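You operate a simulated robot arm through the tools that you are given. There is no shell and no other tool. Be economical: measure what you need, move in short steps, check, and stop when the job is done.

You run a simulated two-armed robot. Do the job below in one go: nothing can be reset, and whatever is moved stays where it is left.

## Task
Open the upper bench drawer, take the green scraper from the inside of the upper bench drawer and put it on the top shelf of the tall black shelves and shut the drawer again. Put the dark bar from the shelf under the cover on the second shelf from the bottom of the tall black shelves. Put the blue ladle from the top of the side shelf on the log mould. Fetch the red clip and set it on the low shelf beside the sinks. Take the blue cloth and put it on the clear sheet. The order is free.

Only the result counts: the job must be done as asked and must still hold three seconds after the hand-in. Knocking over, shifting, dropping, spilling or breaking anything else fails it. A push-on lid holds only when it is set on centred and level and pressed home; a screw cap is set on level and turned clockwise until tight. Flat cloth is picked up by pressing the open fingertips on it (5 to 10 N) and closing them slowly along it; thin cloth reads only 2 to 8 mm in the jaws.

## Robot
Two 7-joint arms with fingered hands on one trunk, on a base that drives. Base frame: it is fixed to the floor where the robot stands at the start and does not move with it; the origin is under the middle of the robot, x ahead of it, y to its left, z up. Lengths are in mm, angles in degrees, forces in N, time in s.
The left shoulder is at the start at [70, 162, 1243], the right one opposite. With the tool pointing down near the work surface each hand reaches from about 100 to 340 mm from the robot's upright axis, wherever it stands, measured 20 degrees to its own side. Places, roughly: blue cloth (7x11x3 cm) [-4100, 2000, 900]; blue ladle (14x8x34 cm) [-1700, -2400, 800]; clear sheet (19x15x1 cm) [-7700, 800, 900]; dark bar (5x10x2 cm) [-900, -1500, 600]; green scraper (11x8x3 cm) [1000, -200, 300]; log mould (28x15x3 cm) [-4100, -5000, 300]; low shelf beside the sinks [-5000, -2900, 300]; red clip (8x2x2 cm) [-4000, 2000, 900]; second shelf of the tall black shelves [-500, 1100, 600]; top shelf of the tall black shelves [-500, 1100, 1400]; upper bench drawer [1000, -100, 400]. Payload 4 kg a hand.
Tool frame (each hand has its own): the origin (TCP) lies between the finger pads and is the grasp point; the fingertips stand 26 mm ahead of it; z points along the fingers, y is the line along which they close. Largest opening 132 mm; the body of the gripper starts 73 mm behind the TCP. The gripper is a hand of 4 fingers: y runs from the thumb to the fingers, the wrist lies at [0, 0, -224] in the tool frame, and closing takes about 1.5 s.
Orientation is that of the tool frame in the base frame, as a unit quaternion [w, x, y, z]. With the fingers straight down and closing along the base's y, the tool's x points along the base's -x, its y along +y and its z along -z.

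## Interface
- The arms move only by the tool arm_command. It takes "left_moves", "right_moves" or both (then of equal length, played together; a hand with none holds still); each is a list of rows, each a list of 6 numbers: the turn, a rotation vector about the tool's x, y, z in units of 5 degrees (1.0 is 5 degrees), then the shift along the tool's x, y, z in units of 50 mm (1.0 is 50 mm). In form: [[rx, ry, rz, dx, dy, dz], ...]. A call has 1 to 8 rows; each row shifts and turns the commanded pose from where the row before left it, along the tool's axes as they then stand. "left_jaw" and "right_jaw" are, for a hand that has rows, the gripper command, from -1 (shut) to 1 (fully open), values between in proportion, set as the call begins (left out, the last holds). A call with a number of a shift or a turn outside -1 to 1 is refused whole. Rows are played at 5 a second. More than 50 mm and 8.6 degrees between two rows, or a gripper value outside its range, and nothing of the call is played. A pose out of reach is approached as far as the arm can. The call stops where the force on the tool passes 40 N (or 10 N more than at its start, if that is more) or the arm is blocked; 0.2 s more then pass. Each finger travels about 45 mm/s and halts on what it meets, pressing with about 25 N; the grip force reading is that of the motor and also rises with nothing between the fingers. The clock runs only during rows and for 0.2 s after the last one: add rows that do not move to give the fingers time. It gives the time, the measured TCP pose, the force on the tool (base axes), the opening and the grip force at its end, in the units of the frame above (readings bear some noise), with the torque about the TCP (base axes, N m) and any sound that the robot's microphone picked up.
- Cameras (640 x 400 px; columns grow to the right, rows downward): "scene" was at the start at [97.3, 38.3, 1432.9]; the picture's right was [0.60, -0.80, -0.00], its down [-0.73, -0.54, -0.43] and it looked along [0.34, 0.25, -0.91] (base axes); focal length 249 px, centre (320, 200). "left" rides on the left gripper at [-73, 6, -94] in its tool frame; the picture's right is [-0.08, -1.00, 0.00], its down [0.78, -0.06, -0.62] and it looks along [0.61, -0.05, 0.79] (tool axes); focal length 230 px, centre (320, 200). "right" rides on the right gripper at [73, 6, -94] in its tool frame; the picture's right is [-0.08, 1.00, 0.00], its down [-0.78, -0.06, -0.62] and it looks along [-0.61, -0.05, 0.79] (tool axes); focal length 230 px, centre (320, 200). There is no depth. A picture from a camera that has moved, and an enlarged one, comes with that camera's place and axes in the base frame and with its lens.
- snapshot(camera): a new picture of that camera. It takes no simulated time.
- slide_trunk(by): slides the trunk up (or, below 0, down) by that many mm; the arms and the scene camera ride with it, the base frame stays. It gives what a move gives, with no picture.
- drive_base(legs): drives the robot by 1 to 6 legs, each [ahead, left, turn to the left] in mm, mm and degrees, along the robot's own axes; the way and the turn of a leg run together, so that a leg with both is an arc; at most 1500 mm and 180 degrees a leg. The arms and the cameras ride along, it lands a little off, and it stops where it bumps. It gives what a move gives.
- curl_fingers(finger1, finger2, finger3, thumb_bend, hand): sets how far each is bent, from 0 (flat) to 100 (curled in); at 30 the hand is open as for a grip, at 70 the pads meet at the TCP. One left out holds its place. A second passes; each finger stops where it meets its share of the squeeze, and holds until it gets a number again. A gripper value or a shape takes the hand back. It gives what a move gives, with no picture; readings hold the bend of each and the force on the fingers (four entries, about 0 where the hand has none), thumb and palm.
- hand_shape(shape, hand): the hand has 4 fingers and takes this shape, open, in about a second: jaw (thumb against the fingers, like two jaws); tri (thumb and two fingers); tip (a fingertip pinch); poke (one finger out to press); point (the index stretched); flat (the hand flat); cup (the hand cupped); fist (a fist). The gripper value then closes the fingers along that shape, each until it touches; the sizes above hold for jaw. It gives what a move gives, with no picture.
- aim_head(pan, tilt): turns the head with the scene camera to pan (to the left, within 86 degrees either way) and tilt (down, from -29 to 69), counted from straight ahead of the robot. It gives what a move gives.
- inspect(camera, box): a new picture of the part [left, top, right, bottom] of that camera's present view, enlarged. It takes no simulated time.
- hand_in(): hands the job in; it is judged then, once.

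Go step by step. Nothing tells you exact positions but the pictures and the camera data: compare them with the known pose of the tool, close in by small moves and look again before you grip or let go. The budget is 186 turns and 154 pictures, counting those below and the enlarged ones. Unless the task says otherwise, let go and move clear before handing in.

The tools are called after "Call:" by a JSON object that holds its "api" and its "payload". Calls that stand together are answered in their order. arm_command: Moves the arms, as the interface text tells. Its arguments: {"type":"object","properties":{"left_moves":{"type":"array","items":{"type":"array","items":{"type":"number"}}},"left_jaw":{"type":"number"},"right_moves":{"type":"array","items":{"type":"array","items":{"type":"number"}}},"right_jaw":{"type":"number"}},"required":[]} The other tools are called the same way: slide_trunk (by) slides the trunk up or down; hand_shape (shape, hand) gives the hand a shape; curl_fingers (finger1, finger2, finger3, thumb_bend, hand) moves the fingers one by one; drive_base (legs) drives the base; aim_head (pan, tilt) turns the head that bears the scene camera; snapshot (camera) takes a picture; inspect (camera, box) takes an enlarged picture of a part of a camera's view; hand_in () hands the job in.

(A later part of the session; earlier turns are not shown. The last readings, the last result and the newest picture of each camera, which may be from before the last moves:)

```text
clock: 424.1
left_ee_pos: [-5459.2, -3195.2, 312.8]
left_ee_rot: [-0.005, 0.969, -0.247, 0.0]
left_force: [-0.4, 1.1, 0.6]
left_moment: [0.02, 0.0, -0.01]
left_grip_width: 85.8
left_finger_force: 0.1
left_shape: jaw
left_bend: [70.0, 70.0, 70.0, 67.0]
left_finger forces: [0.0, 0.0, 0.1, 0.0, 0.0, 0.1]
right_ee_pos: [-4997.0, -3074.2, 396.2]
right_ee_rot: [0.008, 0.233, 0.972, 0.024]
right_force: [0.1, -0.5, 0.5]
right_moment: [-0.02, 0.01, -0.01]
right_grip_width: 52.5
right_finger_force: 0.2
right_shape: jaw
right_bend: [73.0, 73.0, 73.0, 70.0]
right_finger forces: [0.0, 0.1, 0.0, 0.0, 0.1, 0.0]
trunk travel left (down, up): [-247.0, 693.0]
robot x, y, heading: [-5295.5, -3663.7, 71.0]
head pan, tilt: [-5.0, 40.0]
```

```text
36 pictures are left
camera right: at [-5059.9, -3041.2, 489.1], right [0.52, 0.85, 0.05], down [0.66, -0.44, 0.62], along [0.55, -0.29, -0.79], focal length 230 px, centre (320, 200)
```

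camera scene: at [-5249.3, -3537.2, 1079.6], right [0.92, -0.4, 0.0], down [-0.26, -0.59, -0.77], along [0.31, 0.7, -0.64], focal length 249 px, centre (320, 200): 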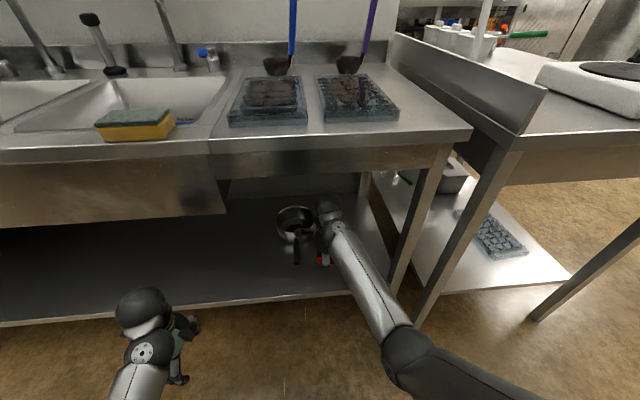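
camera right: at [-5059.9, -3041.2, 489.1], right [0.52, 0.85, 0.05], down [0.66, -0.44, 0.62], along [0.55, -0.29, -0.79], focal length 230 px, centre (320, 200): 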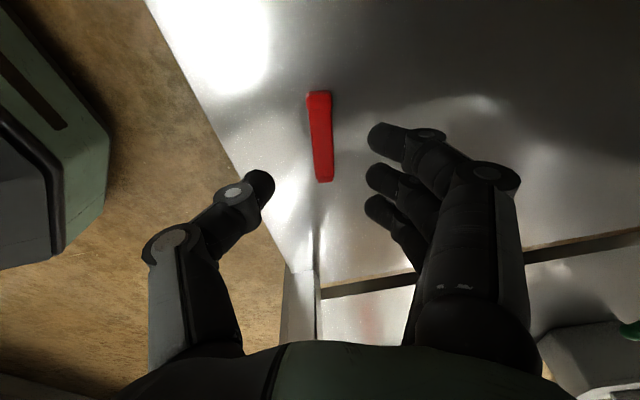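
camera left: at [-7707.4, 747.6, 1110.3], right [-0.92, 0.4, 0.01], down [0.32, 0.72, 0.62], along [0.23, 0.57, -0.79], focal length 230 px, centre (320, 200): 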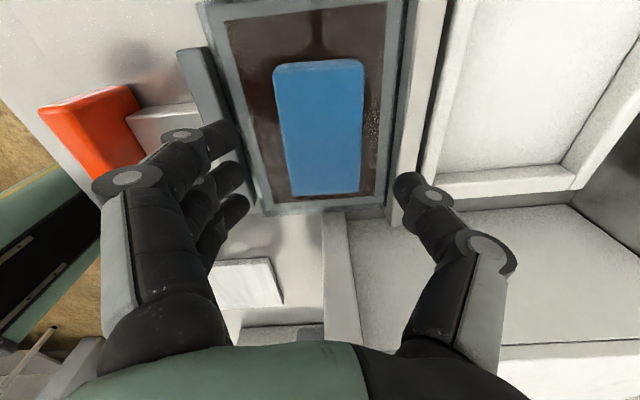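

The clip rests on the low shelf. I retract, raise the trunk, drive back east and look for the ladle.

Call:
{"api": "arm_command", "payload": {"right_moves": [[0, 0, 0, -0.12, -0.9, 0], [0, 0, 0, -0.12, -0.9, 0], [0, 0, 0, -0.12, -0.9, 0], [0, 0, 0, -0.12, -0.9, 0], [0, 0, 0, -0.12, -0.9, 0], [0, 0, 0, -0.1, -0.6, 0], [0, 0, 0, 0, 0, 0]], "right_jaw": 1}}

Call:
{"api": "drive_base", "payload": {"legs": [[-90, 0, 0]]}}

Call:
{"api": "slide_trunk", "payload": {"by": 400}}

Call:
{"api": "drive_base", "payload": {"legs": [[0, 0, -90], [1450, 0, 0], [200, 0, 0], [0, 0, 55]]}}

Call:
{"api": "aim_head", "payload": {"pan": 0, "tilt": 15}}

Call:
{"api": "snapshot", "payload": {"camera": "scene"}}

```text
clock: 425.7
left_ee_pos: [-5459.1, -3196.2, 314.6]
left_ee_rot: [-0.006, 0.969, -0.246, 0.001]
left_force: [1.2, -0.1, -0.2]
left_moment: [0.02, 0.02, -0.03]
left_grip_width: 85.5
left_finger_force: 0.0
left_shape: jaw
left_bend: [70.0, 70.0, 70.0, 67.0]
left_finger forces: [0.0, 0.0, 0.1, 0.1, 0.1, 0.0]
right_ee_pos: [-5036.8, -3235.2, 348.1]
right_ee_rot: [0.008, 0.233, 0.972, 0.025]
right_force: [-0.5, 0.2, -0.2]
right_moment: [0.01, 0.03, 0.0]
right_grip_width: 131.9
right_finger_force: 0.1
right_shape: jaw
right_bend: [30.0, 30.0, 30.0, 30.0]
right_finger forces: [0.0, 0.0, 0.1, 0.1, 0.0, 0.1]
right hand out of reach, approached as far as the arm can: row 2, 3, 4, 5, 6
trunk travel left (down, up): [-247.0, 693.0]
robot x, y, heading: [-5299.2, -3666.4, 71.2]
head pan, tilt: [-5.0, 40.0]
```

```text
clock: 426.8
left_ee_pos: [-5489.4, -3282.1, 313.8]
left_ee_rot: [-0.007, 0.969, -0.246, 0.001]
left_force: [0.0, -0.7, -0.4]
left_moment: [0.01, 0.04, -0.01]
left_grip_width: 85.5
left_finger_force: 0.0
left_shape: jaw
left_bend: [70.0, 70.0, 70.0, 67.0]
left_finger forces: [0.0, 0.0, 0.1, 0.0, 0.0, 0.0]
right_ee_pos: [-5066.1, -3320.9, 347.5]
right_ee_rot: [0.008, 0.232, 0.972, 0.025]
right_force: [-0.5, -1.4, -0.7]
right_moment: [-0.03, 0.03, 0.02]
right_grip_width: 131.9
right_finger_force: 0.1
right_shape: jaw
right_bend: [30.0, 30.0, 30.0, 30.0]
right_finger forces: [0.1, 0.1, 0.0, 0.0, 0.0, 0.1]
trunk travel left (down, up): [-247.0, 693.0]
robot x, y, heading: [-5327.8, -3751.9, 71.4]
head pan, tilt: [-5.0, 40.0]
```

```text
clock: 430.7
left_ee_pos: [-5488.7, -3281.4, 713.8]
left_ee_rot: [-0.006, 0.969, -0.246, 0.001]
left_force: [1.0, 0.6, -1.3]
left_moment: [-0.03, 0.0, 0.03]
left_grip_width: 85.5
left_finger_force: 0.1
left_shape: jaw
left_bend: [70.0, 70.0, 70.0, 67.0]
left_finger forces: [0.0, 0.0, 0.0, 0.1, 0.0, 0.1]
right_ee_pos: [-5066.2, -3320.2, 748.3]
right_ee_rot: [0.008, 0.233, 0.972, 0.025]
right_force: [-0.8, 0.2, 0.2]
right_moment: [-0.02, -0.02, 0.0]
right_grip_width: 132.0
right_finger_force: 0.0
right_shape: jaw
right_bend: [30.0, 30.0, 30.0, 30.0]
right_finger forces: [0.1, 0.0, 0.1, 0.0, 0.0, 0.0]
trunk travel left (down, up): [-647.0, 293.0]
robot x, y, heading: [-5321.3, -3748.7, 71.4]
head pan, tilt: [-5.0, 40.0]
```

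```text
clock: 445.3
left_ee_pos: [-3630.5, -3767.5, 712.8]
left_ee_rot: [-0.006, 0.856, -0.516, 0.002]
left_force: [-0.5, -1.1, -0.1]
left_moment: [0.04, 0.01, 0.03]
left_grip_width: 85.4
left_finger_force: 0.0
left_shape: jaw
left_bend: [70.0, 70.0, 70.0, 67.0]
left_finger forces: [0.1, 0.1, 0.0, 0.0, 0.0, 0.0]
right_ee_pos: [-3302.2, -4035.2, 747.9]
right_ee_rot: [0.014, 0.505, 0.863, 0.022]
right_force: [0.8, -0.1, 0.4]
right_moment: [-0.03, 0.01, 0.0]
right_grip_width: 131.8
right_finger_force: 0.1
right_shape: jaw
right_bend: [30.0, 30.0, 30.0, 30.0]
right_finger forces: [0.1, 0.0, 0.0, 0.0, 0.0, 0.0]
trunk travel left (down, up): [-647.0, 293.0]
robot x, y, heading: [-3753.5, -4248.9, 37.6]
head pan, tilt: [-5.0, 40.0]
```

```text
clock: 446.2
left_ee_pos: [-3629.8, -3768.0, 713.6]
left_ee_rot: [-0.006, 0.856, -0.516, 0.002]
left_force: [-0.3, 0.2, 0.0]
left_moment: [-0.02, 0.01, 0.0]
left_grip_width: 85.5
left_finger_force: 0.0
left_shape: jaw
left_bend: [70.0, 70.0, 70.0, 67.0]
left_finger forces: [0.1, 0.0, 0.0, 0.0, 0.0, 0.0]
right_ee_pos: [-3302.0, -4034.6, 748.8]
right_ee_rot: [0.014, 0.506, 0.862, 0.021]
right_force: [0.1, 0.5, 0.8]
right_moment: [0.02, -0.01, 0.01]
right_grip_width: 131.8
right_finger_force: 0.1
right_shape: jaw
right_bend: [30.0, 30.0, 30.0, 30.0]
right_finger forces: [0.0, 0.0, 0.0, 0.1, 0.0, 0.1]
trunk travel left (down, up): [-647.0, 293.0]
robot x, y, heading: [-3754.6, -4250.9, 37.6]
head pan, tilt: [0.0, 15.0]
```

```text
35 pictures are left
camera scene: at [-3644.5, -4157.5, 1429.1], right [0.61, -0.79, 0.0], down [-0.21, -0.16, -0.97], along [0.77, 0.59, -0.26], focal length 249 px, centre (320, 200)
```

scene: 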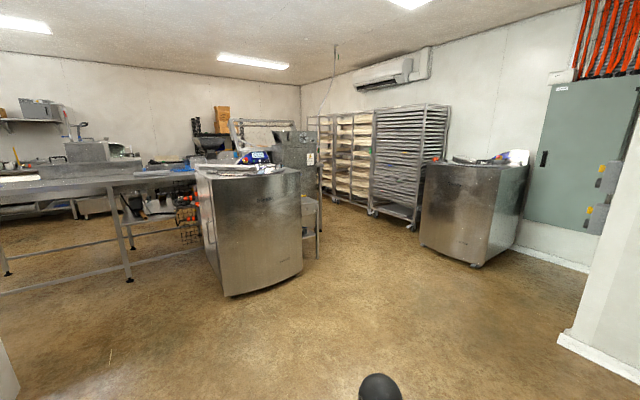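

The ladle's side shelf is behind the steel tank, near [-1700, -2400]. I drive to its open south side and face it.

Call:
{"api": "drive_base", "payload": {"legs": [[1200, -290, 0], [1150, -280, 0], [0, 0, 50]]}}

Call:
{"api": "aim_head", "payload": {"pan": 0, "tilt": 30}}

Call:
{"api": "snapshot", "payload": {"camera": "scene"}}

```text
clock: 460.2
left_ee_pos: [-1827.6, -2877.7, 713.8]
left_ee_rot: [-0.007, 0.993, -0.119, 0.0]
left_force: [0.2, 0.4, -0.5]
left_moment: [0.0, 0.0, 0.01]
left_grip_width: 85.3
left_finger_force: 0.0
left_shape: jaw
left_bend: [70.0, 70.0, 70.0, 67.0]
left_finger forces: [0.0, 0.0, 0.1, 0.0, 0.0, 0.0]
right_ee_pos: [-1408.7, -2808.0, 748.5]
right_ee_rot: [0.004, 0.106, 0.994, 0.026]
right_force: [-0.9, 0.1, 0.7]
right_moment: [0.06, -0.02, 0.01]
right_grip_width: 131.9
right_finger_force: 0.0
right_shape: jaw
right_bend: [30.0, 30.0, 30.0, 30.0]
right_finger forces: [0.0, 0.0, 0.1, 0.0, 0.0, 0.0]
trunk travel left (down, up): [-647.0, 293.0]
robot x, y, heading: [-1549.4, -3286.6, 85.8]
head pan, tilt: [0.0, 15.0]
```

```text
clock: 461.0
left_ee_pos: [-1827.4, -2877.5, 712.7]
left_ee_rot: [-0.007, 0.993, -0.119, 0.0]
left_force: [0.3, 0.4, 0.4]
left_moment: [-0.03, 0.0, -0.02]
left_grip_width: 85.5
left_finger_force: 0.0
left_shape: jaw
left_bend: [70.0, 70.0, 70.0, 67.0]
left_finger forces: [0.1, 0.0, 0.0, 0.0, 0.1, 0.0]
right_ee_pos: [-1409.4, -2807.3, 749.2]
right_ee_rot: [0.005, 0.105, 0.994, 0.026]
right_force: [-0.5, -0.1, -0.8]
right_moment: [0.01, 0.01, 0.03]
right_grip_width: 131.9
right_finger_force: 0.0
right_shape: jaw
right_bend: [30.0, 30.0, 30.0, 30.0]
right_finger forces: [0.0, 0.1, 0.0, 0.0, 0.0, 0.0]
trunk travel left (down, up): [-647.0, 293.0]
robot x, y, heading: [-1551.2, -3288.1, 85.9]
head pan, tilt: [0.0, 30.0]
```

```text
34 pictures are left
camera scene: at [-1544.5, -3147.3, 1405.0], right [1.0, -0.07, 0.0], down [-0.03, -0.5, -0.87], along [0.06, 0.86, -0.5], focal length 249 px, centre (320, 200)
```

scene: 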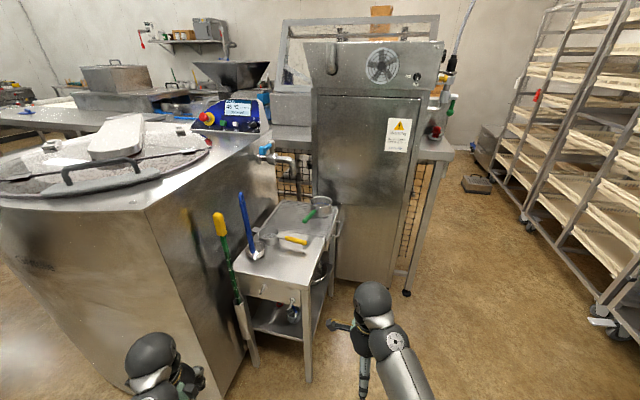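

The blue ladle stands upright on the side shelf, bowl down near [-1724, -2474], handle reaching z≈1050. I zoom in for detail.

Call:
{"api": "inspect", "payload": {"camera": "scene", "box": [190, 170, 350, 290]}}

```text
3.33 times, centred on (270, 230) of scene
camera zoom: at [-1544.5, -3147.3, 1405.0], right [1.0, -0.07, 0.0], down [-0.03, -0.5, -0.87], along [0.06, 0.86, -0.5], focal length 829 px, centre (487, 100)
```

zoom: 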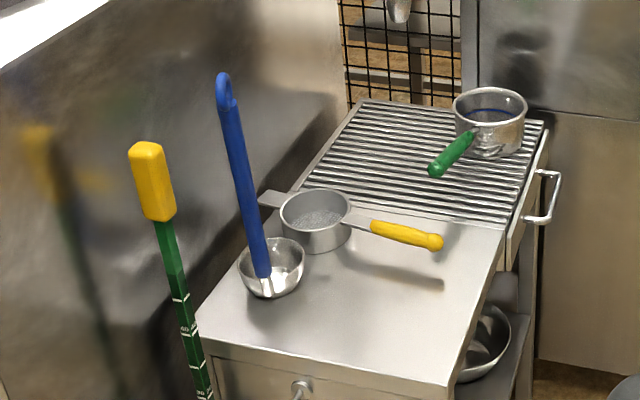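

The ladle stands upright, with a floor brush leaning in front-left of it. I'll grasp the handle with the right hand held horizontal, coming from the front-right. First I reorient the right hand to point forward.

Call:
{"api": "drive_base", "payload": {"legs": [[0, 0, 29], [-130, -116, 0]]}}

Call:
{"api": "arm_command", "payload": {"right_moves": [[-0.804, -0.628, -0.995, 0, 0, 0], [-0.804, -0.628, -0.995, 0, 0, 0], [-0.804, -0.628, -0.995, 0, 0, 0], [-0.804, -0.628, -0.995, 0, 0, 0], [-0.804, -0.628, -0.995, 0, 0, 0], [-0.804, -0.628, -0.995, 0, 0, 0], [-0.804, -0.628, -0.995, 0, 0, 0], [-0.804, -0.628, -0.995, 0, 0, 0]]}}

Call:
{"api": "arm_command", "payload": {"right_moves": [[-0.804, -0.628, -0.995, 0, 0, 0], [-0.804, -0.628, -0.995, 0, 0, 0], [-0.804, -0.628, -0.995, 0, 0, 0], [-0.804, -0.628, -0.995, 0, 0, 0], [-0.804, -0.628, -0.995, 0, 0, 0], [-0.804, -0.628, -0.995, 0, 0, 0], [-0.804, -0.628, -0.995, 0, 0, 0], [-0.804, -0.628, -0.995, 0, 0, 0]]}}

Call:
{"api": "arm_command", "payload": {"right_moves": [[-0.804, -0.628, -0.995, 0, 0, 0], [0, 0, 0, 0, 0, 0]], "right_jaw": 0.3}}

Call:
{"api": "slide_trunk", "payload": {"by": 215}}

Call:
{"api": "snapshot", "payload": {"camera": "right"}}

Call:
{"api": "snapshot", "payload": {"camera": "scene"}}

```text
clock: 463.9
left_ee_pos: [-1833.5, -3130.9, 713.3]
left_ee_rot: [-0.007, 0.991, 0.132, -0.003]
left_force: [-0.1, 0.5, -0.6]
left_moment: [-0.03, 0.05, 0.0]
left_grip_width: 85.6
left_finger_force: 0.1
left_shape: jaw
left_bend: [70.0, 70.0, 70.0, 67.0]
left_finger forces: [0.1, 0.0, 0.0, 0.1, 0.0, 0.0]
right_ee_pos: [-1501.6, -2867.2, 749.0]
right_ee_rot: [-0.002, -0.147, 0.989, 0.026]
right_force: [-0.8, -0.4, 0.3]
right_moment: [-0.02, -0.01, 0.0]
right_grip_width: 131.7
right_finger_force: 0.1
right_shape: jaw
right_bend: [30.0, 30.0, 30.0, 30.0]
right_finger forces: [0.1, 0.1, 0.0, 0.1, 0.0, 0.0]
trunk travel left (down, up): [-647.0, 293.0]
robot x, y, heading: [-1394.0, -3356.9, 115.2]
head pan, tilt: [0.0, 30.0]
```

```text
clock: 465.7
left_ee_pos: [-1832.5, -3131.5, 713.4]
left_ee_rot: [-0.006, 0.991, 0.133, -0.001]
left_force: [0.6, 0.3, 0.1]
left_moment: [-0.01, 0.0, 0.01]
left_grip_width: 85.3
left_finger_force: 0.0
left_shape: jaw
left_bend: [70.0, 70.0, 70.0, 67.0]
left_finger forces: [0.0, 0.0, 0.1, 0.0, 0.0, 0.0]
right_ee_pos: [-1501.4, -2867.1, 748.6]
right_ee_rot: [0.177, -0.452, 0.813, 0.321]
right_force: [0.2, -0.2, -1.0]
right_moment: [0.01, 0.04, -0.01]
right_grip_width: 132.1
right_finger_force: 0.2
right_shape: jaw
right_bend: [30.0, 30.0, 30.0, 30.0]
right_finger forces: [0.1, 0.1, 0.0, 0.0, 0.0, 0.0]
trunk travel left (down, up): [-647.0, 293.0]
robot x, y, heading: [-1392.6, -3356.1, 114.7]
head pan, tilt: [0.0, 30.0]
```

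```text
clock: 467.5
left_ee_pos: [-1833.6, -3130.2, 712.4]
left_ee_rot: [-0.006, 0.991, 0.132, -0.003]
left_force: [-0.3, -0.5, 0.8]
left_moment: [0.0, -0.01, 0.01]
left_grip_width: 85.4
left_finger_force: 0.0
left_shape: jaw
left_bend: [70.0, 70.0, 70.0, 67.0]
left_finger forces: [0.0, 0.0, 0.1, 0.0, 0.0, 0.0]
right_ee_pos: [-1501.9, -2867.1, 750.1]
right_ee_rot: [-0.31, 0.648, -0.44, -0.539]
right_force: [-0.4, -0.6, 0.3]
right_moment: [0.0, 0.0, 0.03]
right_grip_width: 131.9
right_finger_force: 0.1
right_shape: jaw
right_bend: [30.0, 30.0, 30.0, 30.0]
right_finger forces: [0.0, 0.1, 0.0, 0.0, 0.0, 0.0]
trunk travel left (down, up): [-647.0, 293.0]
robot x, y, heading: [-1390.3, -3361.7, 114.9]
head pan, tilt: [0.0, 30.0]
```

```text
clock: 468.1
left_ee_pos: [-1832.0, -3131.0, 713.3]
left_ee_rot: [-0.006, 0.991, 0.132, -0.003]
left_force: [-0.6, -0.9, 0.9]
left_moment: [0.01, 0.02, 0.01]
left_grip_width: 85.5
left_finger_force: 0.1
left_shape: jaw
left_bend: [70.0, 70.0, 70.0, 67.0]
left_finger forces: [0.1, 0.0, 0.0, 0.0, 0.0, 0.0]
right_ee_pos: [-1501.2, -2867.9, 747.7]
right_ee_rot: [-0.323, 0.661, -0.386, -0.556]
right_force: [-0.5, -0.6, 0.4]
right_moment: [0.0, -0.01, 0.01]
right_grip_width: 86.3
right_finger_force: 0.0
right_shape: jaw
right_bend: [70.0, 70.0, 70.0, 67.0]
right_finger forces: [0.0, 0.0, 0.1, 0.0, 0.1, 0.1]
trunk travel left (down, up): [-647.0, 293.0]
robot x, y, heading: [-1392.4, -3357.9, 115.0]
head pan, tilt: [0.0, 30.0]
```

```text
clock: 470.4
left_ee_pos: [-1833.4, -3130.4, 928.4]
left_ee_rot: [-0.006, 0.991, 0.133, -0.001]
left_force: [0.2, 0.2, 0.1]
left_moment: [-0.02, -0.03, -0.04]
left_grip_width: 85.5
left_finger_force: 0.1
left_shape: jaw
left_bend: [70.0, 70.0, 70.0, 67.0]
left_finger forces: [0.0, 0.1, 0.1, 0.0, 0.0, 0.0]
right_ee_pos: [-1501.7, -2867.6, 963.9]
right_ee_rot: [-0.322, 0.662, -0.386, -0.556]
right_force: [0.3, 0.3, 0.1]
right_moment: [-0.01, 0.02, 0.0]
right_grip_width: 86.2
right_finger_force: 0.2
right_shape: jaw
right_bend: [70.0, 70.0, 70.0, 67.0]
right_finger forces: [0.1, 0.0, 0.1, 0.0, 0.0, 0.0]
trunk travel left (down, up): [-862.0, 78.0]
robot x, y, heading: [-1395.3, -3355.4, 115.1]
head pan, tilt: [0.0, 30.0]
```

```text
32 pictures are left
camera right: at [-1453.9, -2962.6, 907.4], right [-0.87, -0.48, 0.08], down [0.29, -0.38, 0.88], along [-0.39, 0.79, 0.47], focal length 230 px, centre (320, 200)
```

right: 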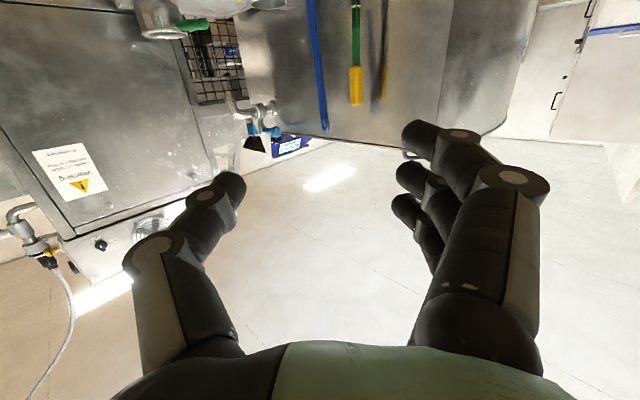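

```text
31 pictures are left
camera scene: at [-1454.4, -3228.7, 1619.9], right [0.91, 0.42, 0.0], down [0.21, -0.45, -0.87], along [-0.37, 0.78, -0.5], focal length 249 px, centre (320, 200)
```

scene: 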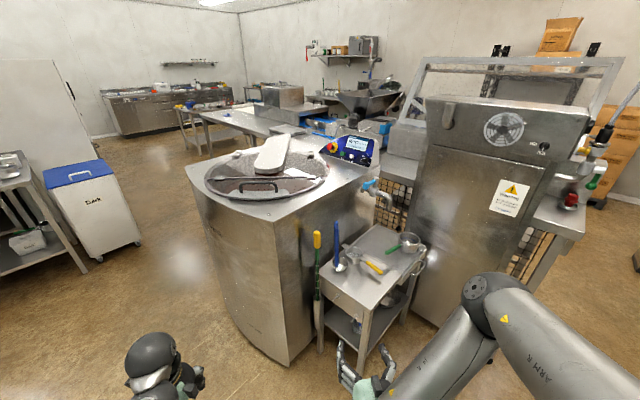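

Triangulating three views, the handle top is at about [-1763, -2400, 1010], with the brush 80 mm to its left. The hand already points at it. I drive 300 mm and look.

Call:
{"api": "drive_base", "payload": {"legs": [[300, 20, 0]]}}

Call:
{"api": "snapshot", "payload": {"camera": "right"}}

```text
clock: 472.5
left_ee_pos: [-1978.4, -2862.4, 928.8]
left_ee_rot: [-0.007, 0.991, 0.13, -0.002]
left_force: [-1.0, 0.4, -1.3]
left_moment: [-0.04, 0.02, 0.0]
left_grip_width: 85.6
left_finger_force: 0.1
left_shape: jaw
left_bend: [70.0, 70.0, 70.0, 67.0]
left_finger forces: [0.1, 0.0, 0.0, 0.0, 0.0, 0.0]
right_ee_pos: [-1643.3, -2599.2, 965.1]
right_ee_rot: [-0.324, 0.66, -0.387, -0.556]
right_force: [0.1, -0.1, 0.1]
right_moment: [0.01, -0.02, -0.02]
right_grip_width: 86.1
right_finger_force: 0.1
right_shape: jaw
right_bend: [70.0, 70.0, 70.0, 67.0]
right_finger forces: [0.0, 0.0, 0.0, 0.1, 0.0, 0.1]
trunk travel left (down, up): [-862.0, 78.0]
robot x, y, heading: [-1539.0, -3088.4, 114.7]
head pan, tilt: [0.0, 30.0]
```

```text
30 pictures are left
camera right: at [-1597.3, -2695.1, 907.9], right [-0.88, -0.48, 0.08], down [0.29, -0.38, 0.88], along [-0.39, 0.79, 0.47], focal length 230 px, centre (320, 200)
```

right: 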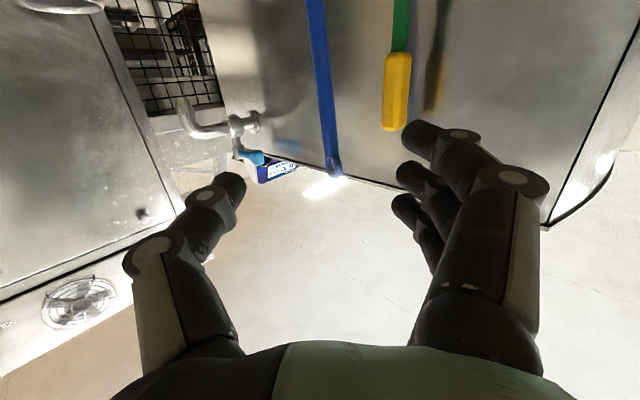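

The handle is centred between thumb and fingers, with the brush near the finger side. I narrow the jaw and move forward 120 mm.

Call:
{"api": "arm_command", "payload": {"right_moves": [[0, 0, 0, 0, 0, 0], [0, 0, 0, -0.14, 0, 0.79], [0, 0, 0, -0.14, 0, 0.79], [0, 0, 0, -0.14, 0, 0.79], [0, 0, 0, 0, 0, 0]], "right_jaw": -0.15}}

Call:
{"api": "snapshot", "payload": {"camera": "right"}}

```text
clock: 473.7
left_ee_pos: [-1978.5, -2860.5, 927.7]
left_ee_rot: [-0.005, 0.992, 0.13, -0.002]
left_force: [0.0, -0.3, 0.4]
left_moment: [-0.02, -0.02, 0.01]
left_grip_width: 85.5
left_finger_force: 0.0
left_shape: jaw
left_bend: [70.0, 70.0, 70.0, 67.0]
left_finger forces: [0.0, 0.0, 0.1, 0.0, 0.1, 0.1]
right_ee_pos: [-1701.0, -2507.5, 972.5]
right_ee_rot: [-0.324, 0.66, -0.388, -0.556]
right_force: [0.4, -0.5, -0.7]
right_moment: [0.01, 0.01, -0.01]
right_grip_width: 56.6
right_finger_force: 0.1
right_shape: jaw
right_bend: [73.0, 73.0, 73.0, 70.0]
right_finger forces: [0.0, 0.0, 0.1, 0.1, 0.1, 0.1]
right hand out of reach, approached as far as the arm can: row 4
trunk travel left (down, up): [-862.0, 78.0]
robot x, y, heading: [-1540.6, -3089.0, 114.7]
head pan, tilt: [0.0, 30.0]
```

```text
29 pictures are left
camera right: at [-1652.9, -2602.8, 916.8], right [-0.88, -0.47, 0.08], down [0.29, -0.38, 0.88], along [-0.39, 0.79, 0.47], focal length 230 px, centre (320, 200)
```

right: 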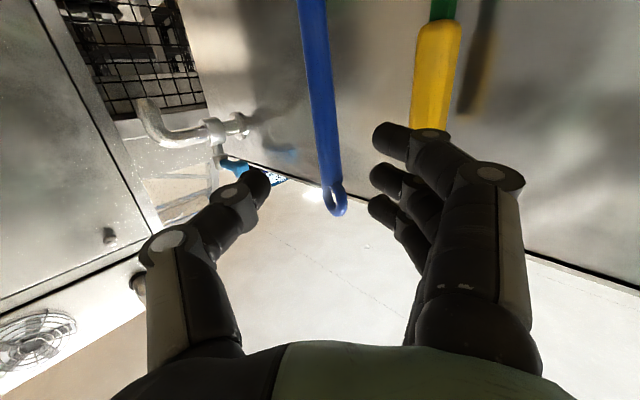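

The handle is about 45 mm ahead and centred. I lower 25 mm and creep forward with the base.

Call:
{"api": "slide_trunk", "payload": {"by": -25}}

Call:
{"api": "drive_base", "payload": {"legs": [[45, 9, 0]]}}

Call:
{"api": "snapshot", "payload": {"camera": "right"}}

```text
clock: 474.4
left_ee_pos: [-1978.7, -2860.9, 902.2]
left_ee_rot: [-0.005, 0.992, 0.129, -0.002]
left_force: [-0.1, -0.9, 0.6]
left_moment: [0.0, 0.02, 0.02]
left_grip_width: 85.3
left_finger_force: 0.1
left_shape: jaw
left_bend: [70.0, 70.0, 70.0, 67.0]
left_finger forces: [0.0, 0.1, 0.0, 0.0, 0.0, 0.0]
right_ee_pos: [-1699.7, -2507.6, 948.2]
right_ee_rot: [-0.324, 0.661, -0.387, -0.556]
right_force: [0.0, -0.8, -0.6]
right_moment: [0.01, 0.02, 0.04]
right_grip_width: 56.9
right_finger_force: 0.1
right_shape: jaw
right_bend: [73.0, 73.0, 73.0, 70.0]
right_finger forces: [0.0, 0.1, 0.0, 0.0, 0.1, 0.0]
trunk travel left (down, up): [-837.0, 103.0]
robot x, y, heading: [-1541.4, -3087.7, 114.5]
head pan, tilt: [0.0, 30.0]
```

```text
clock: 475.3
left_ee_pos: [-2002.3, -2828.2, 904.6]
left_ee_rot: [-0.007, 0.992, 0.129, -0.003]
left_force: [-0.1, 0.1, 0.6]
left_moment: [0.03, 0.05, -0.01]
left_grip_width: 85.7
left_finger_force: 0.2
left_shape: jaw
left_bend: [70.0, 70.0, 70.0, 67.0]
left_finger forces: [0.0, 0.1, 0.0, 0.0, 0.0, 0.0]
right_ee_pos: [-1722.9, -2476.1, 949.9]
right_ee_rot: [-0.325, 0.659, -0.387, -0.557]
right_force: [0.3, -0.8, 0.1]
right_moment: [0.02, 0.02, 0.02]
right_grip_width: 57.0
right_finger_force: 0.1
right_shape: jaw
right_bend: [73.0, 73.0, 73.0, 70.0]
right_finger forces: [0.1, 0.1, 0.0, 0.0, 0.0, 0.0]
trunk travel left (down, up): [-837.0, 103.0]
robot x, y, heading: [-1563.5, -3052.5, 114.8]
head pan, tilt: [0.0, 30.0]
```

```text
28 pictures are left
camera right: at [-1677.7, -2570.1, 893.8], right [-0.88, -0.48, 0.08], down [0.29, -0.38, 0.88], along [-0.39, 0.79, 0.47], focal length 230 px, centre (320, 200)
```

right: 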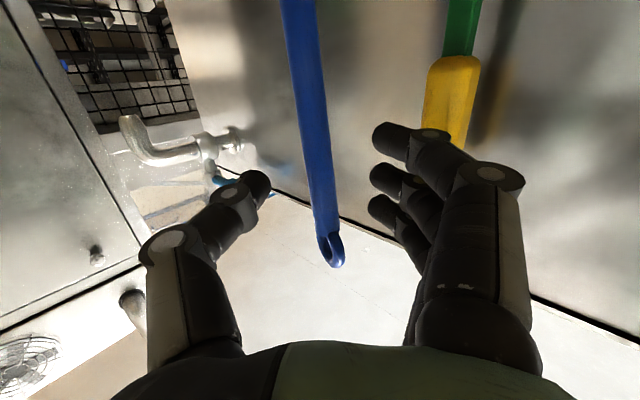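

The handle is now at the grasp point. I close on it.

Call:
{"api": "arm_command", "payload": {"right_moves": [[0, 0, 0, 0, 0, 0], [0, 0, 0, 0, 0, 0], [0, 0, 0, 0, 0, 0], [0, 0, 0, 0, 0, 0], [0, 0, 0, 0, 0, 0], [0, 0, 0, 0, 0, 0]], "right_jaw": -1}}

Call:
{"api": "snapshot", "payload": {"camera": "right"}}

```text
clock: 476.7
left_ee_pos: [-2004.1, -2825.3, 903.3]
left_ee_rot: [-0.007, 0.992, 0.13, -0.001]
left_force: [-0.6, 0.3, 0.1]
left_moment: [0.0, -0.02, 0.01]
left_grip_width: 85.2
left_finger_force: 0.0
left_shape: jaw
left_bend: [70.0, 70.0, 70.0, 67.0]
left_finger forces: [0.0, 0.0, 0.0, 0.1, 0.0, 0.1]
right_ee_pos: [-1726.1, -2471.9, 947.8]
right_ee_rot: [-0.324, 0.66, -0.387, -0.556]
right_force: [-0.1, -0.1, -0.7]
right_moment: [0.0, 0.0, 0.02]
right_grip_width: 0.2
right_finger_force: 24.6
right_shape: jaw
right_bend: [68.0, 58.0, 68.0, 66.0]
right_finger forces: [0.0, 0.0, 0.0, 0.0, 0.1, 0.1]
trunk travel left (down, up): [-837.0, 103.0]
robot x, y, heading: [-1562.6, -3054.8, 114.9]
head pan, tilt: [0.0, 30.0]
```

```text
27 pictures are left
camera right: at [-1679.8, -2567.1, 891.4], right [-0.88, -0.48, 0.08], down [0.29, -0.38, 0.88], along [-0.39, 0.79, 0.47], focal length 230 px, centre (320, 200)
```

right: 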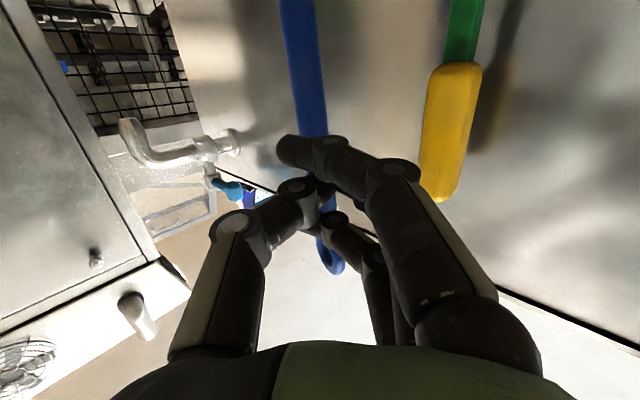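

The fingers closed just short of the handle; it's about 60 mm further. I reopen, move ahead and check.

Call:
{"api": "arm_command", "payload": {"right_moves": [[0, 0, 0, 0, 0, 0], [0, 0, 0, 0, 0, 0], [0, 0, 0, 0, 0, 0], [0, 0, 0, 0, 0, 0]], "right_jaw": -0.15}}

Call:
{"api": "drive_base", "payload": {"legs": [[58, 6, 0]]}}

Call:
{"api": "snapshot", "payload": {"camera": "right"}}

```text
clock: 477.7
left_ee_pos: [-2004.0, -2824.8, 902.3]
left_ee_rot: [-0.006, 0.991, 0.13, -0.001]
left_force: [0.3, -0.2, 0.0]
left_moment: [0.0, -0.01, 0.04]
left_grip_width: 85.5
left_finger_force: 0.0
left_shape: jaw
left_bend: [70.0, 70.0, 70.0, 67.0]
left_finger forces: [0.1, 0.0, 0.1, 0.1, 0.0, 0.1]
right_ee_pos: [-1726.6, -2471.8, 947.7]
right_ee_rot: [-0.324, 0.66, -0.387, -0.556]
right_force: [0.2, -0.2, 0.7]
right_moment: [-0.02, -0.03, 0.0]
right_grip_width: 55.7
right_finger_force: 0.0
right_shape: jaw
right_bend: [73.0, 73.0, 73.0, 70.0]
right_finger forces: [0.1, 0.0, 0.0, 0.0, 0.0, 0.1]
trunk travel left (down, up): [-837.0, 103.0]
robot x, y, heading: [-1564.7, -3052.3, 114.6]
head pan, tilt: [0.0, 30.0]
```

```text
clock: 478.6
left_ee_pos: [-2033.3, -2776.9, 904.6]
left_ee_rot: [-0.008, 0.992, 0.13, -0.004]
left_force: [-0.4, -0.5, -0.3]
left_moment: [-0.02, 0.01, 0.02]
left_grip_width: 85.8
left_finger_force: 0.1
left_shape: jaw
left_bend: [70.0, 70.0, 70.0, 67.0]
left_finger forces: [0.1, 0.0, 0.1, 0.0, 0.0, 0.0]
right_ee_pos: [-1754.4, -2424.1, 949.7]
right_ee_rot: [-0.326, 0.659, -0.387, -0.557]
right_force: [-0.2, -1.3, -0.7]
right_moment: [0.02, -0.02, 0.02]
right_grip_width: 55.7
right_finger_force: 0.1
right_shape: jaw
right_bend: [73.0, 73.0, 73.0, 70.0]
right_finger forces: [0.1, 0.0, 0.1, 0.1, 0.0, 0.0]
trunk travel left (down, up): [-837.0, 103.0]
robot x, y, heading: [-1594.7, -3004.1, 114.7]
head pan, tilt: [0.0, 30.0]
```

```text
26 pictures are left
camera right: at [-1707.8, -2519.8, 893.2], right [-0.88, -0.48, 0.08], down [0.29, -0.38, 0.88], along [-0.39, 0.79, 0.47], focal length 230 px, centre (320, 200)
```

right: 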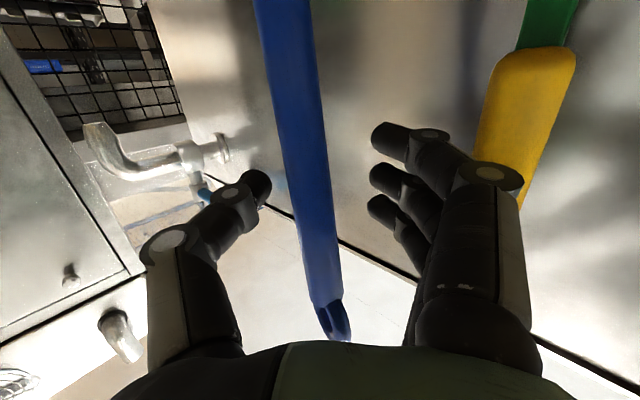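

The handle is now well inside the grip zone. I close again.

Call:
{"api": "arm_command", "payload": {"right_moves": [[0, 0, 0, 0, 0, 0], [0, 0, 0, 0, 0, 0], [0, 0, 0, 0, 0, 0], [0, 0, 0, 0, 0, 0], [0, 0, 0, 0, 0, 0], [0, 0, 0, 0, 0, 0]], "right_jaw": -1}}

Call:
{"api": "snapshot", "payload": {"camera": "right"}}

```text
clock: 480.0
left_ee_pos: [-2033.7, -2775.3, 902.6]
left_ee_rot: [-0.006, 0.992, 0.13, -0.002]
left_force: [0.4, 0.7, -0.2]
left_moment: [-0.01, 0.01, 0.01]
left_grip_width: 85.5
left_finger_force: 0.1
left_shape: jaw
left_bend: [70.0, 70.0, 70.0, 67.0]
left_finger forces: [0.1, 0.0, 0.0, 0.1, 0.1, 0.1]
right_ee_pos: [-1757.0, -2421.9, 947.9]
right_ee_rot: [-0.325, 0.659, -0.388, -0.556]
right_force: [0.1, 0.0, -0.2]
right_moment: [-0.03, -0.03, 0.02]
right_grip_width: 0.1
right_finger_force: 25.2
right_shape: jaw
right_bend: [68.0, 59.0, 68.0, 66.0]
right_finger forces: [0.1, 0.0, 0.1, 0.1, 0.0, 0.0]
trunk travel left (down, up): [-837.0, 103.0]
robot x, y, heading: [-1598.5, -3004.6, 114.6]
head pan, tilt: [0.0, 30.0]
```

```text
25 pictures are left
camera right: at [-1709.2, -2517.5, 891.4], right [-0.88, -0.48, 0.08], down [0.29, -0.38, 0.88], along [-0.39, 0.79, 0.47], focal length 230 px, centre (320, 200)
```

right: 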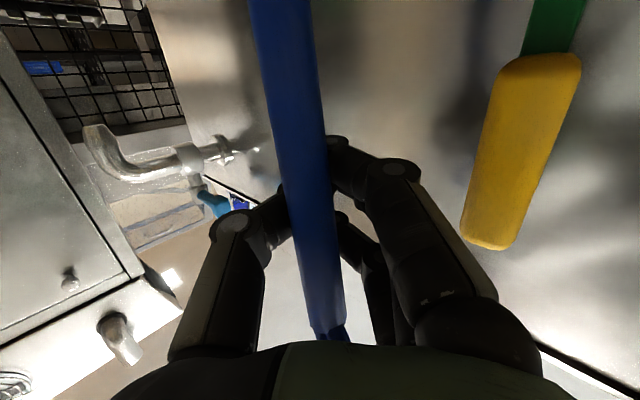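

The handle is inside the finger loop, about 20 mm behind the pads. I reopen, back up 20 mm and close.

Call:
{"api": "arm_command", "payload": {"right_moves": [[0, 0, 0, 0, 0, 0], [0, 0, 0, 0, 0, 0], [0, 0, 0, 0, 0, 0], [0, 0, 0, 0, 0, 0], [0, 0, 0, 0.07, 0, -0.4], [0, 0, 0, 0, 0, 0]], "right_jaw": -0.15}}

Call:
{"api": "arm_command", "payload": {"right_moves": [[0, 0, 0, 0, 0, 0], [0, 0, 0, 0, 0, 0], [0, 0, 0, 0, 0, 0], [0, 0, 0, 0, 0, 0], [0, 0, 0, 0, 0, 0], [0, 0, 0, 0, 0, 0]], "right_jaw": -1}}

Call:
{"api": "snapshot", "payload": {"camera": "right"}}

```text
clock: 481.4
left_ee_pos: [-2034.1, -2776.2, 902.8]
left_ee_rot: [-0.006, 0.992, 0.129, -0.002]
left_force: [0.3, -1.4, -0.4]
left_moment: [-0.02, 0.01, 0.01]
left_grip_width: 85.4
left_finger_force: 0.1
left_shape: jaw
left_bend: [70.0, 70.0, 70.0, 67.0]
left_finger forces: [0.0, 0.1, 0.0, 0.0, 0.0, 0.1]
right_ee_pos: [-1746.9, -2441.2, 948.8]
right_ee_rot: [-0.325, 0.66, -0.388, -0.555]
right_force: [-1.0, -0.2, 0.6]
right_moment: [-0.01, -0.02, 0.01]
right_grip_width: 55.8
right_finger_force: 0.0
right_shape: jaw
right_bend: [73.0, 73.0, 73.0, 70.0]
right_finger forces: [0.1, 0.0, 0.1, 0.0, 0.0, 0.1]
trunk travel left (down, up): [-837.0, 103.0]
robot x, y, heading: [-1594.1, -3001.9, 114.8]
head pan, tilt: [0.0, 30.0]
```

```text
clock: 482.8
left_ee_pos: [-2034.5, -2775.6, 902.3]
left_ee_rot: [-0.006, 0.992, 0.129, -0.002]
left_force: [0.9, -0.2, 0.2]
left_moment: [0.02, 0.01, 0.03]
left_grip_width: 85.7
left_finger_force: 0.0
left_shape: jaw
left_bend: [70.0, 70.0, 70.0, 67.0]
left_finger forces: [0.0, 0.1, 0.0, 0.1, 0.0, 0.0]
right_ee_pos: [-1745.1, -2439.2, 948.9]
right_ee_rot: [-0.325, 0.66, -0.388, -0.555]
right_force: [0.3, -0.7, 0.0]
right_moment: [0.02, 0.01, 0.01]
right_grip_width: 0.0
right_finger_force: 24.9
right_shape: jaw
right_bend: [72.0, 63.0, 67.0, 73.0]
right_finger forces: [0.2, 0.1, 0.0, 0.0, 0.0, 0.0]
trunk travel left (down, up): [-837.0, 103.0]
robot x, y, heading: [-1594.5, -3003.6, 114.8]
head pan, tilt: [0.0, 30.0]
```

```text
24 pictures are left
camera right: at [-1699.4, -2535.3, 891.9], right [-0.88, -0.48, 0.08], down [0.29, -0.38, 0.88], along [-0.39, 0.79, 0.47], focal length 230 px, centre (320, 200)
```

right: 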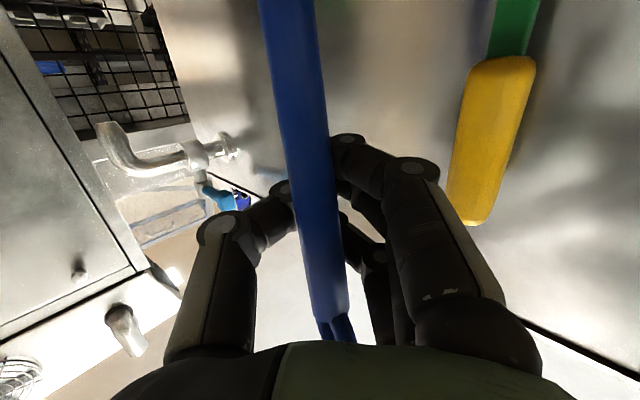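

The handle is still slightly behind the pads. I reopen, back another 22 mm and close.

Call:
{"api": "arm_command", "payload": {"right_moves": [[0, 0, 0, 0, 0, 0], [0, 0, 0, 0, 0, 0], [0, 0, 0, 0, 0, 0], [0, 0, 0, 0, 0, 0], [0, 0, 0, 0.08, 0, -0.44], [0, 0, 0, 0, 0, 0]], "right_jaw": -0.15}}

Call:
{"api": "arm_command", "payload": {"right_moves": [[0, 0, 0, 0, 0, 0], [0, 0, 0, 0, 0, 0], [0, 0, 0, 0, 0, 0], [0, 0, 0, 0, 0, 0], [0, 0, 0, 0, 0, 0], [0, 0, 0, 0, 0, 0]], "right_jaw": -1}}

Call:
{"api": "snapshot", "payload": {"camera": "right"}}

```text
clock: 484.2
left_ee_pos: [-2033.4, -2776.5, 902.2]
left_ee_rot: [-0.006, 0.992, 0.13, -0.002]
left_force: [-0.4, 0.1, 0.3]
left_moment: [0.01, 0.0, -0.02]
left_grip_width: 85.5
left_finger_force: 0.0
left_shape: jaw
left_bend: [70.0, 70.0, 70.0, 67.0]
left_finger forces: [0.1, 0.1, 0.0, 0.0, 0.0, 0.0]
right_ee_pos: [-1736.3, -2460.7, 947.6]
right_ee_rot: [-0.325, 0.661, -0.388, -0.554]
right_force: [-0.1, 0.4, 0.0]
right_moment: [-0.03, -0.01, -0.01]
right_grip_width: 55.7
right_finger_force: 0.0
right_shape: jaw
right_bend: [73.0, 73.0, 73.0, 70.0]
right_finger forces: [0.0, 0.1, 0.0, 0.1, 0.0, 0.0]
trunk travel left (down, up): [-837.0, 103.0]
robot x, y, heading: [-1592.8, -3002.4, 114.7]
head pan, tilt: [0.0, 30.0]
```

```text
clock: 485.6
left_ee_pos: [-2032.9, -2776.5, 902.6]
left_ee_rot: [-0.006, 0.992, 0.13, -0.002]
left_force: [0.2, 0.0, 0.1]
left_moment: [0.02, -0.01, 0.01]
left_grip_width: 85.5
left_finger_force: 0.1
left_shape: jaw
left_bend: [70.0, 70.0, 70.0, 67.0]
left_finger forces: [0.0, 0.1, 0.0, 0.0, 0.0, 0.0]
right_ee_pos: [-1736.8, -2460.1, 947.2]
right_ee_rot: [-0.324, 0.66, -0.387, -0.556]
right_force: [-0.4, 0.2, 0.0]
right_moment: [-0.02, 0.01, 0.01]
right_grip_width: 0.3
right_finger_force: 24.4
right_shape: jaw
right_bend: [67.0, 60.0, 73.0, 73.0]
right_finger forces: [0.0, 0.0, 0.3, 0.0, 0.0, 0.0]
trunk travel left (down, up): [-837.0, 103.0]
robot x, y, heading: [-1596.2, -3004.1, 114.8]
head pan, tilt: [0.0, 30.0]
```

```text
23 pictures are left
camera right: at [-1689.1, -2555.2, 891.6], right [-0.88, -0.48, 0.08], down [0.29, -0.38, 0.88], along [-0.39, 0.79, 0.47], focal length 230 px, centre (320, 200)
```

right: 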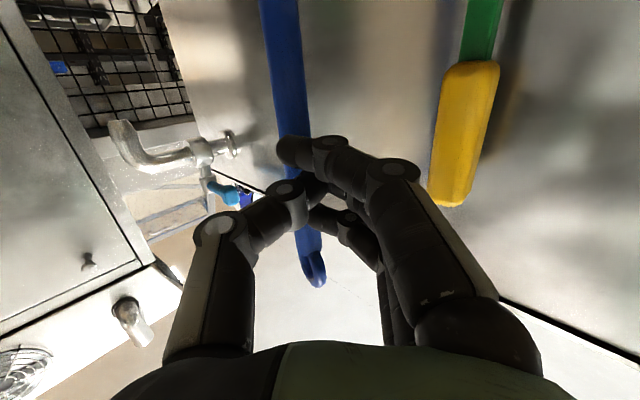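

The handle slipped just ahead of the fingertips, slightly toward the thumb side. I reopen, advance 14 mm and shift 8 mm toward the thumb, then check before closing.

Call:
{"api": "arm_command", "payload": {"right_moves": [[0, 0, 0, 0, 0, 0], [0, 0, 0, 0, 0, 0], [0, 0, 0, 0, 0, 0], [0, 0, 0, 0, 0, 0], [0, 0, 0, -0.05, -0.16, 0.28], [0, 0, 0, 0, 0, 0]], "right_jaw": -0.15}}

Call:
{"api": "inspect", "payload": {"camera": "right", "box": [160, 80, 480, 300]}}

```text
clock: 487.0
left_ee_pos: [-2032.7, -2775.1, 902.0]
left_ee_rot: [-0.006, 0.991, 0.13, -0.002]
left_force: [0.5, 0.0, 0.1]
left_moment: [0.01, 0.02, 0.05]
left_grip_width: 85.2
left_finger_force: 0.0
left_shape: jaw
left_bend: [70.0, 70.0, 70.0, 67.0]
left_finger forces: [0.0, 0.1, 0.0, 0.0, 0.0, 0.0]
right_ee_pos: [-1736.4, -2443.8, 948.8]
right_ee_rot: [-0.325, 0.66, -0.388, -0.555]
right_force: [-0.3, -0.2, -0.2]
right_moment: [0.01, 0.0, 0.02]
right_grip_width: 55.6
right_finger_force: 0.0
right_shape: jaw
right_bend: [73.0, 73.0, 73.0, 70.0]
right_finger forces: [0.1, 0.0, 0.0, 0.1, 0.0, 0.1]
trunk travel left (down, up): [-837.0, 103.0]
robot x, y, heading: [-1595.4, -3006.7, 114.9]
head pan, tilt: [0.0, 30.0]
```

```text
1.82 times, centred on (320, 190) of right
camera zoom: at [-1690.0, -2538.5, 891.9], right [-0.88, -0.48, 0.08], down [0.29, -0.38, 0.88], along [-0.39, 0.79, 0.47], focal length 418 px, centre (320, 218)
```

zoom: 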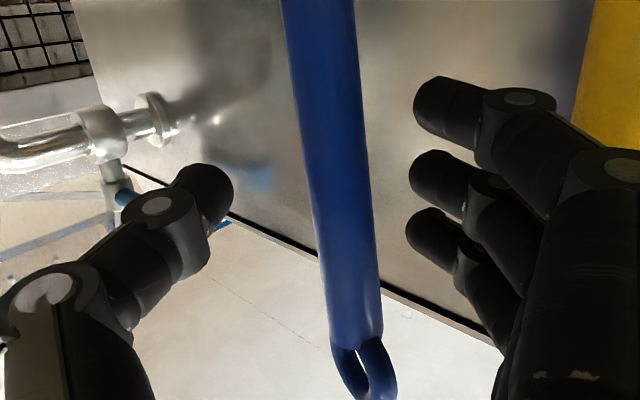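

The handle looks level with the finger pads and centred. I close.

Call:
{"api": "arm_command", "payload": {"right_moves": [[0, 0, 0, 0, 0.1, 0], [0, 0, 0, 0, 0, 0], [0, 0, 0, 0, 0, 0], [0, 0, 0, 0, 0, 0], [0, 0, 0, 0, 0, 0], [0, 0, 0, 0, 0, 0]], "right_jaw": -1}}

Call:
{"api": "inspect", "payload": {"camera": "right", "box": [160, 80, 480, 300]}}

```text
clock: 488.4
left_ee_pos: [-2033.0, -2775.4, 902.5]
left_ee_rot: [-0.006, 0.992, 0.13, -0.001]
left_force: [0.5, 0.6, -0.6]
left_moment: [0.03, -0.02, -0.01]
left_grip_width: 85.5
left_finger_force: 0.2
left_shape: jaw
left_bend: [70.0, 70.0, 70.0, 67.0]
left_finger forces: [0.1, 0.0, 0.0, 0.0, 0.0, 0.0]
right_ee_pos: [-1740.3, -2446.0, 946.7]
right_ee_rot: [-0.325, 0.66, -0.387, -0.556]
right_force: [0.5, 0.4, 0.4]
right_moment: [-0.07, -0.04, -0.02]
right_grip_width: 13.4
right_finger_force: 25.0
right_shape: jaw
right_bend: [72.0, 72.0, 72.0, 70.0]
right_finger forces: [7.9, 7.5, 6.8, 0.0, 22.3, 0.0]
trunk travel left (down, up): [-837.0, 103.0]
robot x, y, heading: [-1595.0, -3003.6, 114.7]
head pan, tilt: [0.0, 30.0]
```

```text
1.82 times, centred on (320, 190) of right
camera zoom: at [-1693.7, -2541.7, 891.4], right [-0.88, -0.48, 0.08], down [0.29, -0.38, 0.88], along [-0.39, 0.79, 0.47], focal length 418 px, centre (320, 218)
```

zoom: 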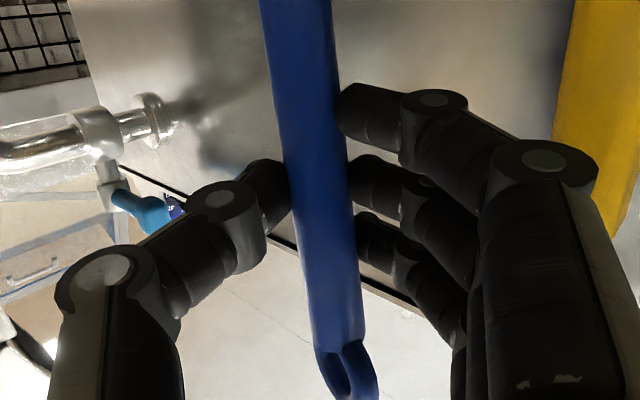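

The handle is firmly gripped. I lift with the trunk and back away.

Call:
{"api": "slide_trunk", "payload": {"by": 100}}

Call:
{"api": "drive_base", "payload": {"legs": [[-400, 0, 0]]}}

Call:
{"api": "aim_head", "payload": {"pan": 0, "tilt": 40}}

Call:
{"api": "snapshot", "payload": {"camera": "scene"}}

```text
clock: 489.8
left_ee_pos: [-2034.3, -2776.0, 1001.9]
left_ee_rot: [-0.007, 0.991, 0.13, -0.002]
left_force: [0.7, -0.2, 0.0]
left_moment: [0.01, 0.04, -0.02]
left_grip_width: 85.5
left_finger_force: 0.1
left_shape: jaw
left_bend: [70.0, 70.0, 70.0, 67.0]
left_finger forces: [0.0, 0.0, 0.0, 0.0, 0.0, 0.0]
right_ee_pos: [-1740.7, -2446.7, 1047.6]
right_ee_rot: [-0.324, 0.661, -0.387, -0.555]
right_force: [0.1, 0.7, -3.3]
right_moment: [-0.14, -0.02, -0.03]
right_grip_width: 13.5
right_finger_force: 23.9
right_shape: jaw
right_bend: [72.0, 72.0, 72.0, 70.0]
right_finger forces: [8.3, 7.4, 6.8, 0.1, 22.5, 0.1]
trunk travel left (down, up): [-937.0, 3.0]
robot x, y, heading: [-1588.6, -3003.3, 114.7]
head pan, tilt: [0.0, 30.0]
```

```text
clock: 492.3
left_ee_pos: [-1866.7, -3138.6, 1001.5]
left_ee_rot: [-0.005, 0.992, 0.129, -0.002]
left_force: [0.8, -0.2, 0.2]
left_moment: [0.0, 0.01, -0.01]
left_grip_width: 85.7
left_finger_force: 0.0
left_shape: jaw
left_bend: [70.0, 70.0, 70.0, 67.0]
left_finger forces: [0.0, 0.0, 0.0, 0.1, 0.1, 0.0]
right_ee_pos: [-1572.6, -2809.1, 1046.6]
right_ee_rot: [-0.326, 0.659, -0.389, -0.555]
right_force: [0.0, -0.3, -2.2]
right_moment: [-0.1, -0.02, 0.0]
right_grip_width: 13.5
right_finger_force: 25.1
right_shape: jaw
right_bend: [72.0, 72.0, 72.0, 70.0]
right_finger forces: [8.3, 7.4, 6.7, 0.0, 22.5, 0.0]
trunk travel left (down, up): [-937.0, 3.0]
robot x, y, heading: [-1428.1, -3369.5, 114.6]
head pan, tilt: [0.0, 30.0]
```

```text
clock: 493.0
left_ee_pos: [-1865.6, -3138.7, 1004.3]
left_ee_rot: [-0.006, 0.992, 0.128, -0.002]
left_force: [0.6, 0.4, 0.1]
left_moment: [-0.02, 0.01, 0.0]
left_grip_width: 85.5
left_finger_force: 0.0
left_shape: jaw
left_bend: [70.0, 70.0, 70.0, 67.0]
left_finger forces: [0.1, 0.0, 0.1, 0.0, 0.0, 0.0]
right_ee_pos: [-1572.9, -2809.9, 1047.2]
right_ee_rot: [-0.326, 0.659, -0.389, -0.555]
right_force: [0.5, -0.4, -1.0]
right_moment: [-0.07, -0.03, -0.02]
right_grip_width: 13.3
right_finger_force: 24.9
right_shape: jaw
right_bend: [72.0, 72.0, 72.0, 70.0]
right_finger forces: [8.3, 7.3, 6.7, 0.0, 22.5, 0.0]
trunk travel left (down, up): [-937.0, 3.0]
robot x, y, heading: [-1425.5, -3364.8, 114.3]
head pan, tilt: [0.0, 40.0]
```

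```text
20 pictures are left
camera scene: at [-1485.6, -3243.7, 1679.7], right [0.91, 0.42, 0.0], down [0.27, -0.58, -0.77], along [-0.32, 0.7, -0.64], focal length 249 px, centre (320, 200)
```

scene: 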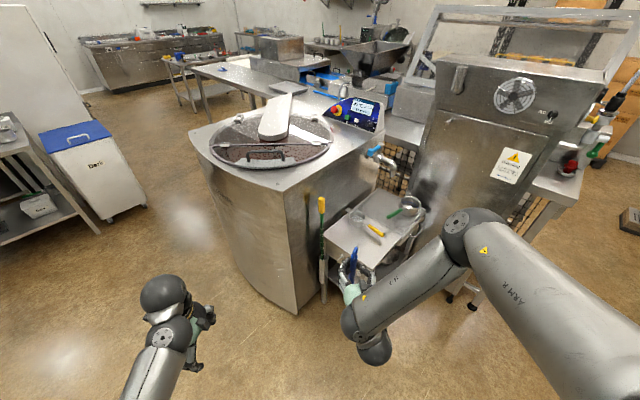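

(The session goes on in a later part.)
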